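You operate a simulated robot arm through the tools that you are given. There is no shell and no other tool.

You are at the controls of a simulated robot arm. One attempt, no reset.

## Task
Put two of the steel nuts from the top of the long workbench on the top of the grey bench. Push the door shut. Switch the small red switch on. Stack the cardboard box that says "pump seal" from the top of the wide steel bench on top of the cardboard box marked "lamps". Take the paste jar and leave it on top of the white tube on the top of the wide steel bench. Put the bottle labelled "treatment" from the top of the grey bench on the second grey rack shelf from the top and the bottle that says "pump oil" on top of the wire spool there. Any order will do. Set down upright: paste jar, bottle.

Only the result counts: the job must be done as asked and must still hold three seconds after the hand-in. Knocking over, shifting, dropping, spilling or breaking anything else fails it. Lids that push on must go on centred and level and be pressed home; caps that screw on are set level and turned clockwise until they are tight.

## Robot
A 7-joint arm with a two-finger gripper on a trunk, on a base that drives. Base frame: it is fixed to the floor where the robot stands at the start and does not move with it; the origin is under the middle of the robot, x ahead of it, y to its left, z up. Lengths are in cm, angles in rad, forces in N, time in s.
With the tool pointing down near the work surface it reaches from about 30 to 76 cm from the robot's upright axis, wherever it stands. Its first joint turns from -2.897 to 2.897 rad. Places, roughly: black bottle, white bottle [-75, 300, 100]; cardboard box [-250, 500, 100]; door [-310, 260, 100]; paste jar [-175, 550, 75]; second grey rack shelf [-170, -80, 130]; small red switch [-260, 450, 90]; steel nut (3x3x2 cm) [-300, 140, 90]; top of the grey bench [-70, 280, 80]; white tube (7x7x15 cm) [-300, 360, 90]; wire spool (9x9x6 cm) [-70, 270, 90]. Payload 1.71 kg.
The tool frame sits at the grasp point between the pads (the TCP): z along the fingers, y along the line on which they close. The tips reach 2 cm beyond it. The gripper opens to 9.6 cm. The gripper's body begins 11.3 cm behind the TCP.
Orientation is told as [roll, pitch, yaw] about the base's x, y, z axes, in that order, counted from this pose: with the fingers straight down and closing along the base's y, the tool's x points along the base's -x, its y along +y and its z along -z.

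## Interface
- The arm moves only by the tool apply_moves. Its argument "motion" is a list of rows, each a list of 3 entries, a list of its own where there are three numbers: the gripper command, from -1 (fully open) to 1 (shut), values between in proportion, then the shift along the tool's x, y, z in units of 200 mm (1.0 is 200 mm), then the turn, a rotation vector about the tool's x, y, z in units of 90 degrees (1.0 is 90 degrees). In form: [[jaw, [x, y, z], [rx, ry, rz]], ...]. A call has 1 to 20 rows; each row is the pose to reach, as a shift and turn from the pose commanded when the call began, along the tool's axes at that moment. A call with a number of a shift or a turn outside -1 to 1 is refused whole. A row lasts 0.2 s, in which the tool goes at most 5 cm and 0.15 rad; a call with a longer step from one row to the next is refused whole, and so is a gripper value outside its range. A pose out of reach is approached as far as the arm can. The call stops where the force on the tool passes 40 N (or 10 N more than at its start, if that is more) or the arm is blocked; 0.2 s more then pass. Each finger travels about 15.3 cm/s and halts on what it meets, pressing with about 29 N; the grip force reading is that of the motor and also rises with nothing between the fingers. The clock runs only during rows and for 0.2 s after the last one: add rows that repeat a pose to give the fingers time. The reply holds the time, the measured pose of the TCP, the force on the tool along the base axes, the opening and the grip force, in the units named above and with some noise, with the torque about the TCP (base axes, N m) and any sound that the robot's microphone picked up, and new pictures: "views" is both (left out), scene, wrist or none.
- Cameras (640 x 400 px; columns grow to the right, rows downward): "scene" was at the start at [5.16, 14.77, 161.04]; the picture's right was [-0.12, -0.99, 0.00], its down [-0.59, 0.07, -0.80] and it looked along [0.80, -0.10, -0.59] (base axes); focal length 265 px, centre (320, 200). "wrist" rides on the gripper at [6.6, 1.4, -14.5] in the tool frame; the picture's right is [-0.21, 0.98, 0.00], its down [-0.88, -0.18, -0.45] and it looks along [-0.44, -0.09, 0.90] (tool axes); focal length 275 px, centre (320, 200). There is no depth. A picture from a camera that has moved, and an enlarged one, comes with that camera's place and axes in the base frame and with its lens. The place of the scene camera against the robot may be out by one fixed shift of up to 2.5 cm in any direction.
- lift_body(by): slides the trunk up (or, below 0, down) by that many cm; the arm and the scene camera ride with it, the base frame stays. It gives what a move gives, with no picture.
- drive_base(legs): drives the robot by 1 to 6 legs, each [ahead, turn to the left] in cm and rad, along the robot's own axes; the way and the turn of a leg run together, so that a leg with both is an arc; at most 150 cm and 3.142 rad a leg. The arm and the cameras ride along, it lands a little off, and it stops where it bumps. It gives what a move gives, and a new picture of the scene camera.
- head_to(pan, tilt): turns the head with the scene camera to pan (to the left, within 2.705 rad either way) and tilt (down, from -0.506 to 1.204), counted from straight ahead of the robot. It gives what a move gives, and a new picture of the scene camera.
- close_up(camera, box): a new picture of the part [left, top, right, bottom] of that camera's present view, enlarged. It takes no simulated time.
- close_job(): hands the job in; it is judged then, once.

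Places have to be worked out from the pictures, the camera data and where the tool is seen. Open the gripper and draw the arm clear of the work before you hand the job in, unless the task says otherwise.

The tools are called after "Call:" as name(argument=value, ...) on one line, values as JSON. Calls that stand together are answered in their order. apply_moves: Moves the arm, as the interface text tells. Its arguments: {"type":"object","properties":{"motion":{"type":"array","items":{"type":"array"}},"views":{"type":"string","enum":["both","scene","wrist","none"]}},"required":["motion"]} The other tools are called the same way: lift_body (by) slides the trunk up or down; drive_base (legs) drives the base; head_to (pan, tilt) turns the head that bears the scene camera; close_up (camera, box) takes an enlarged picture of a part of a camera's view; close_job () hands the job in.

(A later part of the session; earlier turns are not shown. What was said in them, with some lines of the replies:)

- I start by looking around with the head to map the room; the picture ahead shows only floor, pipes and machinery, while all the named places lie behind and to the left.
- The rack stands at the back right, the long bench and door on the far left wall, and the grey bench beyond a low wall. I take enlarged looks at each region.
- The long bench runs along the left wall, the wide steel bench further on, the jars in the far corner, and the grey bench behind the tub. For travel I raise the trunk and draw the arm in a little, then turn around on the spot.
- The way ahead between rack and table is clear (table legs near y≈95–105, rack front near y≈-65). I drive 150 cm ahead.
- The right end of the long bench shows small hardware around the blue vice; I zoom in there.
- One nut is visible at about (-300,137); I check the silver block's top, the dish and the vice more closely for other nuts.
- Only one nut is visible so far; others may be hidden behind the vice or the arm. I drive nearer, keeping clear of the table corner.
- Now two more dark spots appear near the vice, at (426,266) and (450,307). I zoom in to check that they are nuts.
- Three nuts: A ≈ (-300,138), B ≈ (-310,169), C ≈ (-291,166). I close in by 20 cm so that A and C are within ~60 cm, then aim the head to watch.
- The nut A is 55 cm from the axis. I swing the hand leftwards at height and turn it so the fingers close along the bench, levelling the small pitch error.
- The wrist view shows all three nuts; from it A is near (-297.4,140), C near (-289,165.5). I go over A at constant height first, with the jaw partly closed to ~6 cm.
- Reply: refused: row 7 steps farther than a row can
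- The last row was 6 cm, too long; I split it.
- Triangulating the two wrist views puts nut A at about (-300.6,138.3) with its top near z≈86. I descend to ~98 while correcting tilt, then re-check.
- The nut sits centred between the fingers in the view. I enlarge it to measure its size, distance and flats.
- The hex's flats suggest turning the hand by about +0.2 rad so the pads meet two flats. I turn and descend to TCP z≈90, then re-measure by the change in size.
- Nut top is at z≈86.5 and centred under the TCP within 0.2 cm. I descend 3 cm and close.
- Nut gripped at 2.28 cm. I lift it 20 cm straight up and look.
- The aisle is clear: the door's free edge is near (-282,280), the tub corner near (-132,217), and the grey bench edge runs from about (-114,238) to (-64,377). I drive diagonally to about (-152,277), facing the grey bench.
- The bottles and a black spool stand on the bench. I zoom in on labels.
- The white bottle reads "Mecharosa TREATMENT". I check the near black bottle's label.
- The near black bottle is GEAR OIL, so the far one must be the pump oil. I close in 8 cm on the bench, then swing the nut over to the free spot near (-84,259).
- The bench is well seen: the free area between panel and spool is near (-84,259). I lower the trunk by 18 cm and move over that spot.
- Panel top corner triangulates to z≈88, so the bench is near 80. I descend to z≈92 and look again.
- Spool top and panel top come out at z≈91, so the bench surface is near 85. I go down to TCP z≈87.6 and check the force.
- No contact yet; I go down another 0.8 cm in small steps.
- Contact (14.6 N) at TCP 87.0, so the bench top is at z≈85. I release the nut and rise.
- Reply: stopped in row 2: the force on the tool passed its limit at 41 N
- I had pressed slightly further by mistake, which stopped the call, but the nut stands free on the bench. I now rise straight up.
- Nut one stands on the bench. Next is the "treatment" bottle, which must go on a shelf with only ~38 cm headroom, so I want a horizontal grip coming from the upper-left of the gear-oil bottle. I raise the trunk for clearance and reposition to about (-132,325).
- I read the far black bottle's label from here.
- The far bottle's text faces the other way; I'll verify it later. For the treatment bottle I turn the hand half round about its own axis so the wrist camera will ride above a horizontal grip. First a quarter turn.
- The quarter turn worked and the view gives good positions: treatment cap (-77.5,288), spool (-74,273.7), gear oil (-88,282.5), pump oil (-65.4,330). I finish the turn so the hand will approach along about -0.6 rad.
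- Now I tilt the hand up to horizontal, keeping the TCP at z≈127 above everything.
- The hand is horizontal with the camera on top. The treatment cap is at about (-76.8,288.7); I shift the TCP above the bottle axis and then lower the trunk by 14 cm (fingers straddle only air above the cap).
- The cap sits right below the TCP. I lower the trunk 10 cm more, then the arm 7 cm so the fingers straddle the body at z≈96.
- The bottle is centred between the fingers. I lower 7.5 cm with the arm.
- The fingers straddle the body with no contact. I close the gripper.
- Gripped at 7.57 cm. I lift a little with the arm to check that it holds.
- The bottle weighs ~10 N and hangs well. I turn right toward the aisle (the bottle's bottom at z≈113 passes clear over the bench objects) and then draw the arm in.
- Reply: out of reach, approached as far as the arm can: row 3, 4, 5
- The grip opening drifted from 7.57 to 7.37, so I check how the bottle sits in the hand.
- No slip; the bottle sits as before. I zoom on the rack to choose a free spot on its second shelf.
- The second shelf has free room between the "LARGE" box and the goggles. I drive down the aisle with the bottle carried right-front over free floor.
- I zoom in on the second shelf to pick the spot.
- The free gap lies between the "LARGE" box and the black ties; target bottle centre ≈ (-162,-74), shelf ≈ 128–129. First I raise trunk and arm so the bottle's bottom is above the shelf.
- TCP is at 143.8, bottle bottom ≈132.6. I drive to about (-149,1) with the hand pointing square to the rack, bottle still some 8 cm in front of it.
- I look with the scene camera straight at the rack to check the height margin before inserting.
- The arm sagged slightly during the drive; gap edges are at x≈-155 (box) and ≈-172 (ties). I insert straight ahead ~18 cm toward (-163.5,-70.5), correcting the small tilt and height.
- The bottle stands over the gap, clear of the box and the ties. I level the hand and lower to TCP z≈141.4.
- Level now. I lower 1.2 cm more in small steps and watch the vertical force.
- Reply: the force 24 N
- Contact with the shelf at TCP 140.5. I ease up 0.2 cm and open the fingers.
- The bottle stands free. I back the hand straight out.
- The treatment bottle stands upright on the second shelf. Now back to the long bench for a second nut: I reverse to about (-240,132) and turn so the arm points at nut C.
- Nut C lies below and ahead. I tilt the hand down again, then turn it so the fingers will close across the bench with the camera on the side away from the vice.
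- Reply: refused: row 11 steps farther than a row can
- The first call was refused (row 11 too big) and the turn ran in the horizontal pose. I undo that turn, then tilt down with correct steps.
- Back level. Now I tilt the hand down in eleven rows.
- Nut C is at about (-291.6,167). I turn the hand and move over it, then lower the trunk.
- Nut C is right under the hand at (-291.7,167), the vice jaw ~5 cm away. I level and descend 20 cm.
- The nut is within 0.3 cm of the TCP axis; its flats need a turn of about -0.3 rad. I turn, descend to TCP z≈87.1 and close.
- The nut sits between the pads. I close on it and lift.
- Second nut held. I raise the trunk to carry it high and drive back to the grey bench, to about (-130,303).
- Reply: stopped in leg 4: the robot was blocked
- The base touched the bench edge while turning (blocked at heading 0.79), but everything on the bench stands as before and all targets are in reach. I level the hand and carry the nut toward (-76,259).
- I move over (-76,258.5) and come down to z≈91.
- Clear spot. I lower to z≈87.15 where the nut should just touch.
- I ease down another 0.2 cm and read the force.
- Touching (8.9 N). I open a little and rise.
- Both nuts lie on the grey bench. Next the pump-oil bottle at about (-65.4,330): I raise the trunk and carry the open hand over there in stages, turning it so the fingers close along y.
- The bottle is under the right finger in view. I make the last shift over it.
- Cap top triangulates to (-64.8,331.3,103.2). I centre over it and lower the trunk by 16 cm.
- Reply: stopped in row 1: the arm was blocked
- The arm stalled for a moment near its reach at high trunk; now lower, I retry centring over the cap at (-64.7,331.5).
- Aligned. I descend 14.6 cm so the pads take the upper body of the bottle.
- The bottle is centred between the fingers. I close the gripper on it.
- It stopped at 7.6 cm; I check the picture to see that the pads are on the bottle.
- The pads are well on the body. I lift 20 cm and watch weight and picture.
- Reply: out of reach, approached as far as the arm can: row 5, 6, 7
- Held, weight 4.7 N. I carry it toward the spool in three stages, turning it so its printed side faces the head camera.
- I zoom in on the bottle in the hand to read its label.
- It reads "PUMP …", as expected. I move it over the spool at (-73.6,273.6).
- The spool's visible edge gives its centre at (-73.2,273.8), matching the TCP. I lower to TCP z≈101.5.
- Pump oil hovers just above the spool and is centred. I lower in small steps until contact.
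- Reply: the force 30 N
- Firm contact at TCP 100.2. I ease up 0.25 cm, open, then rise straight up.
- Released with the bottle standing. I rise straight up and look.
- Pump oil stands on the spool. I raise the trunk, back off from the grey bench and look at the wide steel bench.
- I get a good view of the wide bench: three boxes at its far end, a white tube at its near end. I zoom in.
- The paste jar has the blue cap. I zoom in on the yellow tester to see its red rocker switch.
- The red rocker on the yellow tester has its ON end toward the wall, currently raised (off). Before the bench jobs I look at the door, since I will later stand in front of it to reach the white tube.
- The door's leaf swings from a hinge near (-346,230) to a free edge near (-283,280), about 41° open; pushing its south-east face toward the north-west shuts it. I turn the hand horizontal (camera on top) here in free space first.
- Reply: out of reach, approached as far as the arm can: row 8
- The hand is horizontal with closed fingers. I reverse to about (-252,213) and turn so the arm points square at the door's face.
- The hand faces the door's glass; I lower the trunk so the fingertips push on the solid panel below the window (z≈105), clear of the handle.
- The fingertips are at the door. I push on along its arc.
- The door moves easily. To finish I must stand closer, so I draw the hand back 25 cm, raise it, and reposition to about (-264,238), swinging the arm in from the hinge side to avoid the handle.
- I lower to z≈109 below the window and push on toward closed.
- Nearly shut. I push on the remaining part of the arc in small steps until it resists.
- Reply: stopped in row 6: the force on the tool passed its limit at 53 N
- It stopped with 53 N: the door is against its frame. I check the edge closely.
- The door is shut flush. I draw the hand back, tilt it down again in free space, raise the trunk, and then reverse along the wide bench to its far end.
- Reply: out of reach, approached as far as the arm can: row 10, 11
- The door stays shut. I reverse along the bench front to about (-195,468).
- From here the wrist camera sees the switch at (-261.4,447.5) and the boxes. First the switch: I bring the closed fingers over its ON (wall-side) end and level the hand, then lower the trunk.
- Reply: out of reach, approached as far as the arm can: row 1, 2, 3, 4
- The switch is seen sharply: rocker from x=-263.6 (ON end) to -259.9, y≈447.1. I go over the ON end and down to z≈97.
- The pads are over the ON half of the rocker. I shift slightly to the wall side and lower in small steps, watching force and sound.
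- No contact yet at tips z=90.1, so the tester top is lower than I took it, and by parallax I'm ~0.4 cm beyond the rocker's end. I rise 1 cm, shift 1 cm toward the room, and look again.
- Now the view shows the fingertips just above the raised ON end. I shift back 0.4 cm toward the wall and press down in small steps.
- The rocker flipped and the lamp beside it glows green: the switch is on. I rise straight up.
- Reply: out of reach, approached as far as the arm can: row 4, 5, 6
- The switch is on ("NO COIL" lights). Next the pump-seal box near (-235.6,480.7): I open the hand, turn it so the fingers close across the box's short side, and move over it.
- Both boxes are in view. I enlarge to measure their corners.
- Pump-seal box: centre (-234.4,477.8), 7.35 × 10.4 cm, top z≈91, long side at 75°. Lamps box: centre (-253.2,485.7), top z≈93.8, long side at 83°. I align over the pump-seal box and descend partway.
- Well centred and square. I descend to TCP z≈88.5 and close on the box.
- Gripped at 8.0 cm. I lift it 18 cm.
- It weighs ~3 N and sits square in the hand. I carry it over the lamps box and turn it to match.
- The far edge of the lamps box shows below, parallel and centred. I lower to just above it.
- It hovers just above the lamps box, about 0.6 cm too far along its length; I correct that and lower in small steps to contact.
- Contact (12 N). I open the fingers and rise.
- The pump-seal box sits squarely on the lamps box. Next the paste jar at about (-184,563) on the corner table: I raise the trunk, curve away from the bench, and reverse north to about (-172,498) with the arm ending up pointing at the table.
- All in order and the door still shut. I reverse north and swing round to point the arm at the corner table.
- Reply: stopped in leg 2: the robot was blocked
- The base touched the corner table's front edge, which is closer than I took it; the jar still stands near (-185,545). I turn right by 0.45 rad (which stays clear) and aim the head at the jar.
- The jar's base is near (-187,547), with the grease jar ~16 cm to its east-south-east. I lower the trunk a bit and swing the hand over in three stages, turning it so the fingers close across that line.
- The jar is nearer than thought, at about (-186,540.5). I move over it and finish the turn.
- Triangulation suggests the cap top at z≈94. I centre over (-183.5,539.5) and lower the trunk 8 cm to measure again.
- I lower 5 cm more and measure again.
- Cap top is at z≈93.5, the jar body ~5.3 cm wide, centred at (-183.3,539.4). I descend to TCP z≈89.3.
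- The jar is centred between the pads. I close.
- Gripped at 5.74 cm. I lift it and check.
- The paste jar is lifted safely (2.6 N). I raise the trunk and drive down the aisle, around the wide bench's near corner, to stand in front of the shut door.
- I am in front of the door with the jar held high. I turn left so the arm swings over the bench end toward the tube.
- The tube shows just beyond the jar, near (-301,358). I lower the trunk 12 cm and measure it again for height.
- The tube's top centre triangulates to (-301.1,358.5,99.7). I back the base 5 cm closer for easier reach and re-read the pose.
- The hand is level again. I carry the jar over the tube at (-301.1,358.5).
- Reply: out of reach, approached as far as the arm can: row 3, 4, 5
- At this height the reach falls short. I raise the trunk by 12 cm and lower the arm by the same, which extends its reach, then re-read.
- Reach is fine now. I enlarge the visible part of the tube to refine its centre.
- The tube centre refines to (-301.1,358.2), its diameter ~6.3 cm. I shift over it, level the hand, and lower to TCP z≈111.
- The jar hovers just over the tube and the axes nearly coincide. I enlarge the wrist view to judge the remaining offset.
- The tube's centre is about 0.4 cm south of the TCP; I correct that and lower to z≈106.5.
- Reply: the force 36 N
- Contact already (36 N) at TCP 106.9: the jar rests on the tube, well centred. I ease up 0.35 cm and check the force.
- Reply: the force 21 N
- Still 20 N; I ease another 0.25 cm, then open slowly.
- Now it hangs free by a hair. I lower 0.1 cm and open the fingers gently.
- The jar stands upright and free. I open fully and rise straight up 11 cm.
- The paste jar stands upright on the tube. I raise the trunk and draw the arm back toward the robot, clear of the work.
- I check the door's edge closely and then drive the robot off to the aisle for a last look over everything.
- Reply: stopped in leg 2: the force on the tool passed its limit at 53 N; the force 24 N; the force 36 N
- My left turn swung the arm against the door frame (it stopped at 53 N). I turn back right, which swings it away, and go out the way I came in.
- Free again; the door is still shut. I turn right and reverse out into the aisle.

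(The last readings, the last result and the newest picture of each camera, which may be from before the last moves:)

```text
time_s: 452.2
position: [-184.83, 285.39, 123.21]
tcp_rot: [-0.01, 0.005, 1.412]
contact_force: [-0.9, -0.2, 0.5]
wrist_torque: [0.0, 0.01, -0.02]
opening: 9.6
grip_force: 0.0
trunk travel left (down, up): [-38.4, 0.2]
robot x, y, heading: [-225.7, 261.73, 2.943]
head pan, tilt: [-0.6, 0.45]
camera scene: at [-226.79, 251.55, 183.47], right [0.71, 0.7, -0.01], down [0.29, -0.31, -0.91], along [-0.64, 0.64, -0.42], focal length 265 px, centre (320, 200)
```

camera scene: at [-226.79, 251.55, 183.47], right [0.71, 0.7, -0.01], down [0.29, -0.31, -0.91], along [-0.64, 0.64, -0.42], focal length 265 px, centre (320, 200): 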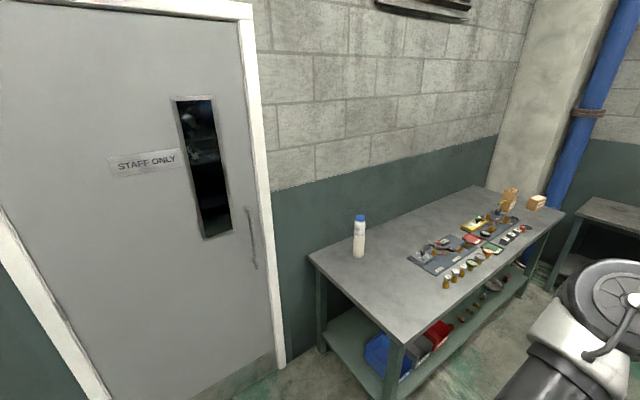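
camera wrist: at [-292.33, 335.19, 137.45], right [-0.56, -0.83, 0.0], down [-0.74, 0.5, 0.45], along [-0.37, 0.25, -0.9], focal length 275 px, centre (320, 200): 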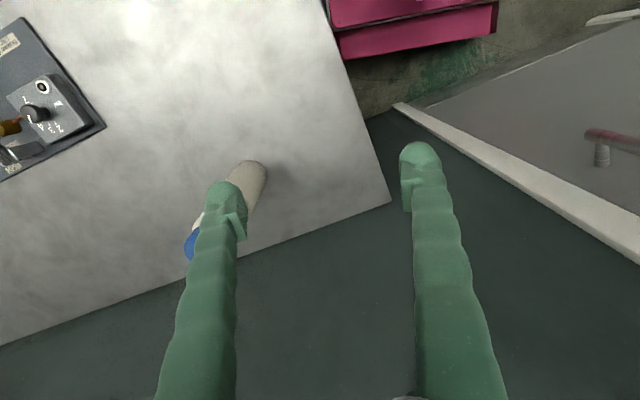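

Door, jar and boxes look right. I zoom on each for a final check, and on the grey bench.

Call:
close_up(camera="scene", box=[330, 200, 394, 270])

Call:
close_up(camera="scene", box=[440, 175, 560, 255])

Call:
close_up(camera="scene", box=[0, 0, 320, 400])

Call:
head_to(pan=-2.65, tilt=0.45)

```text
5.71 times, centred on (362, 235) of scene
camera zoom: at [-226.79, 251.55, 183.47], right [0.71, 0.7, -0.01], down [0.29, -0.31, -0.91], along [-0.64, 0.64, -0.42], focal length 1516 px, centre (80, 0)
```

zoom: 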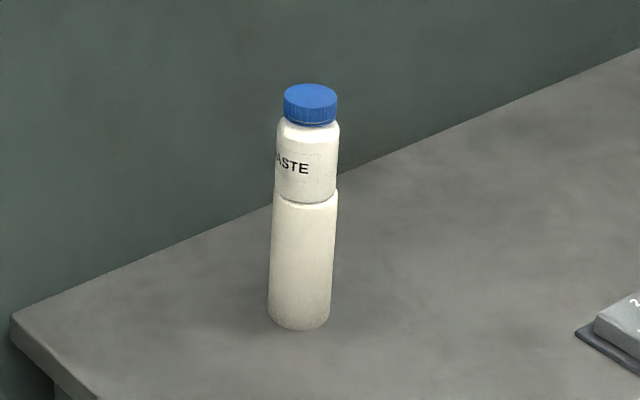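

```text
5.00 times, centred on (500, 215) of scene
camera zoom: at [-226.79, 251.55, 183.47], right [0.71, 0.7, -0.01], down [0.29, -0.31, -0.91], along [-0.64, 0.64, -0.42], focal length 1326 px, centre (-580, 125)
```

zoom: 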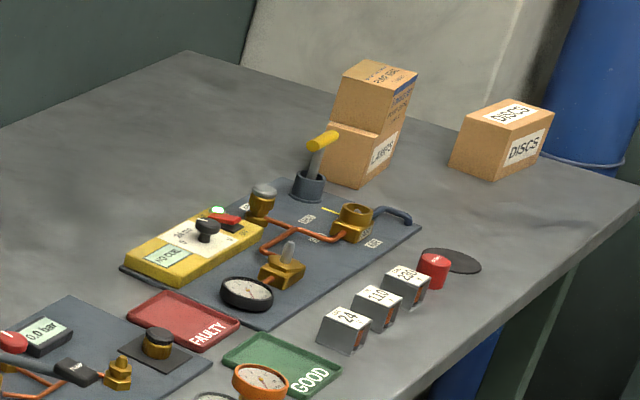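

```text
1.00 times, centred on (160, 200) of scene (not enlarged: the box is as wide or as high as the picture)
camera zoom: at [-226.79, 251.55, 183.47], right [0.71, 0.7, -0.01], down [0.29, -0.31, -0.91], along [-0.64, 0.64, -0.42], focal length 265 px, centre (480, 200)
```

zoom: 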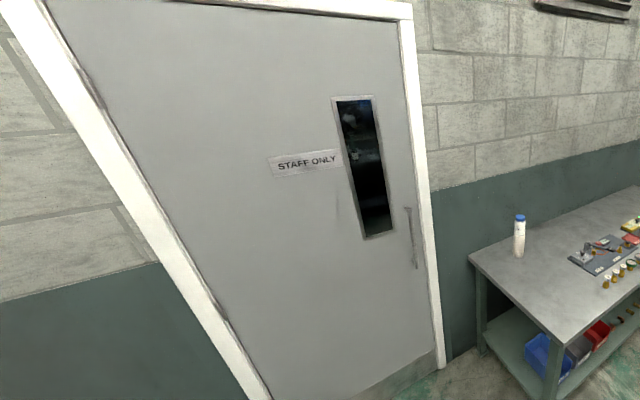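

```text
time_s: 454.2
position: [-184.69, 285.27, 123.24]
tcp_rot: [-0.008, 0.006, 1.409]
contact_force: [-0.7, -0.1, 0.3]
wrist_torque: [0.0, -0.03, 0.0]
opening: 9.59
grip_force: 0.2
trunk travel left (down, up): [-38.4, 0.2]
robot x, y, heading: [-225.71, 261.49, 2.948]
head pan, tilt: [-2.649, 0.45]
camera scene: at [-211.22, 247.64, 183.21], right [0.29, -0.96, -0.01], down [-0.43, -0.13, -0.89], along [0.85, 0.27, -0.45], focal length 265 px, centre (320, 200)
```

scene: 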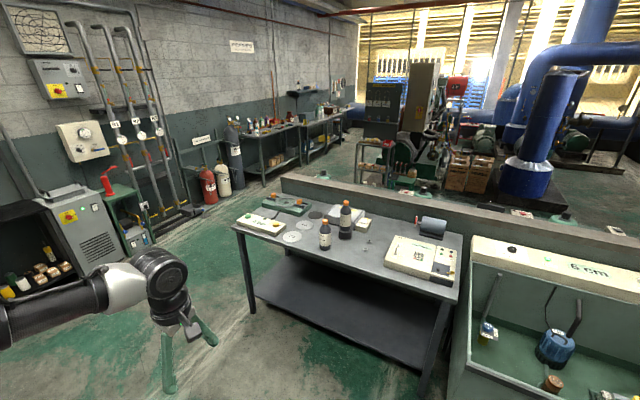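

I enlarge the grey bench once more: bottle on spool and the two nuts.

Call:
close_up(camera="scene", box=[290, 190, 410, 270])

Call:
head_to(pan=1.2, tilt=0.3)

Call:
close_up(camera="scene", box=[240, 60, 480, 260])

```text
5.00 times, centred on (350, 230) of scene
camera zoom: at [-211.22, 247.64, 183.21], right [0.29, -0.96, -0.01], down [-0.43, -0.13, -0.89], along [0.85, 0.27, -0.45], focal length 1326 px, centre (170, 50)
```

zoom: 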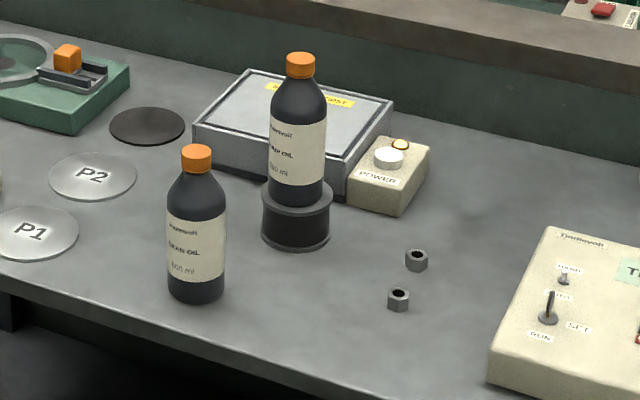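

```text
time_s: 457.4
position: [-184.73, 285.23, 123.17]
tcp_rot: [-0.009, 0.005, 1.41]
contact_force: [0.2, 0.7, -0.2]
wrist_torque: [0.01, 0.0, 0.02]
opening: 9.62
grip_force: 0.0
trunk travel left (down, up): [-38.4, 0.2]
robot x, y, heading: [-225.47, 261.6, 2.951]
head pan, tilt: [1.201, 0.3]
camera scene: at [-224.98, 237.03, 184.79], right [-0.85, 0.53, 0.02], down [0.14, 0.25, -0.96], along [-0.52, -0.81, -0.29], focal length 265 px, centre (320, 200)
```

scene: 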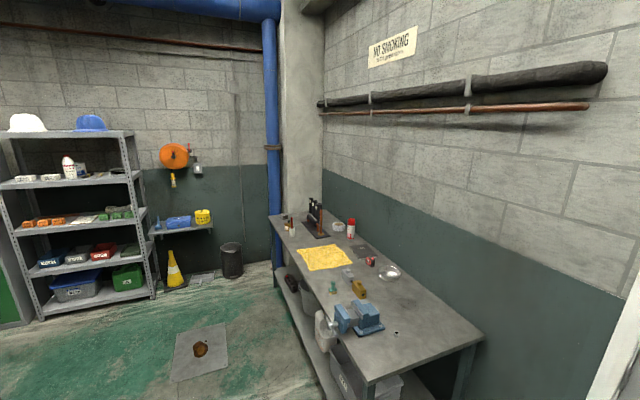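

```text
2.00 times, centred on (360, 160) of scene
camera zoom: at [-224.98, 237.03, 184.79], right [-0.85, 0.53, 0.02], down [0.14, 0.25, -0.96], along [-0.52, -0.81, -0.29], focal length 530 px, centre (240, 280)
```

zoom: 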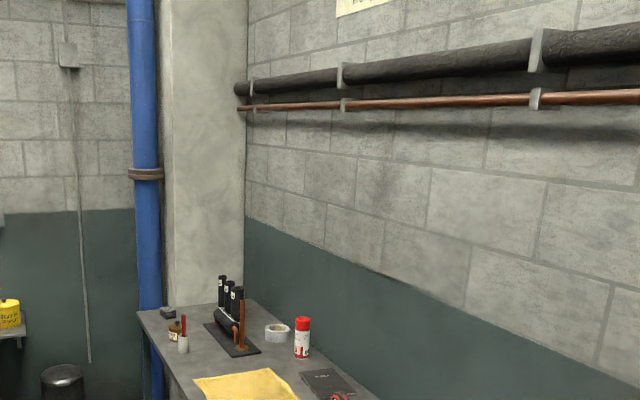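

Everything checks out:
- The treatment bottle stands on the second rack shelf.
- Two nuts lie on the grey bench.
- The pump oil bottle stands on the spool.
- The door is shut.
- The switch is on.
- The boxes are stacked.
- The paste jar stands on the tube.

The gripper is open and the arm is clear, so I hand the job in.

Call:
close_job()

```text
The job is handed in.
```

I did all seven parts of the task and handed the job in; no verdict has come back. I checked the results below by camera before handing in:

- **Nuts:** two steel nuts from the long workbench lie on the grey bench.
- **Door:** it is shut flush with its frame.
- **Switch:** the red switch on the yellow tester is on, and its green lamp is lit.
- **Boxes:** the "pump seal" box is stacked on the "lamps" box. It overhangs slightly because it is the wider of the two.
- **Paste jar:** it stands upright on the white tube on the wide steel bench.
- **Bottles:** "treatment" stands upright on the second rack shelf from the top, and "pump oil" stands upright on the wire spool.

**Contacts:** the base bumped the grey bench once and the corner table once. When I backed away at the end, the arm pressed on the door frame with about 53 N. I saw nothing moved or knocked over by these, and the door stayed shut.

The gripper is open and the arm is clear of the work.
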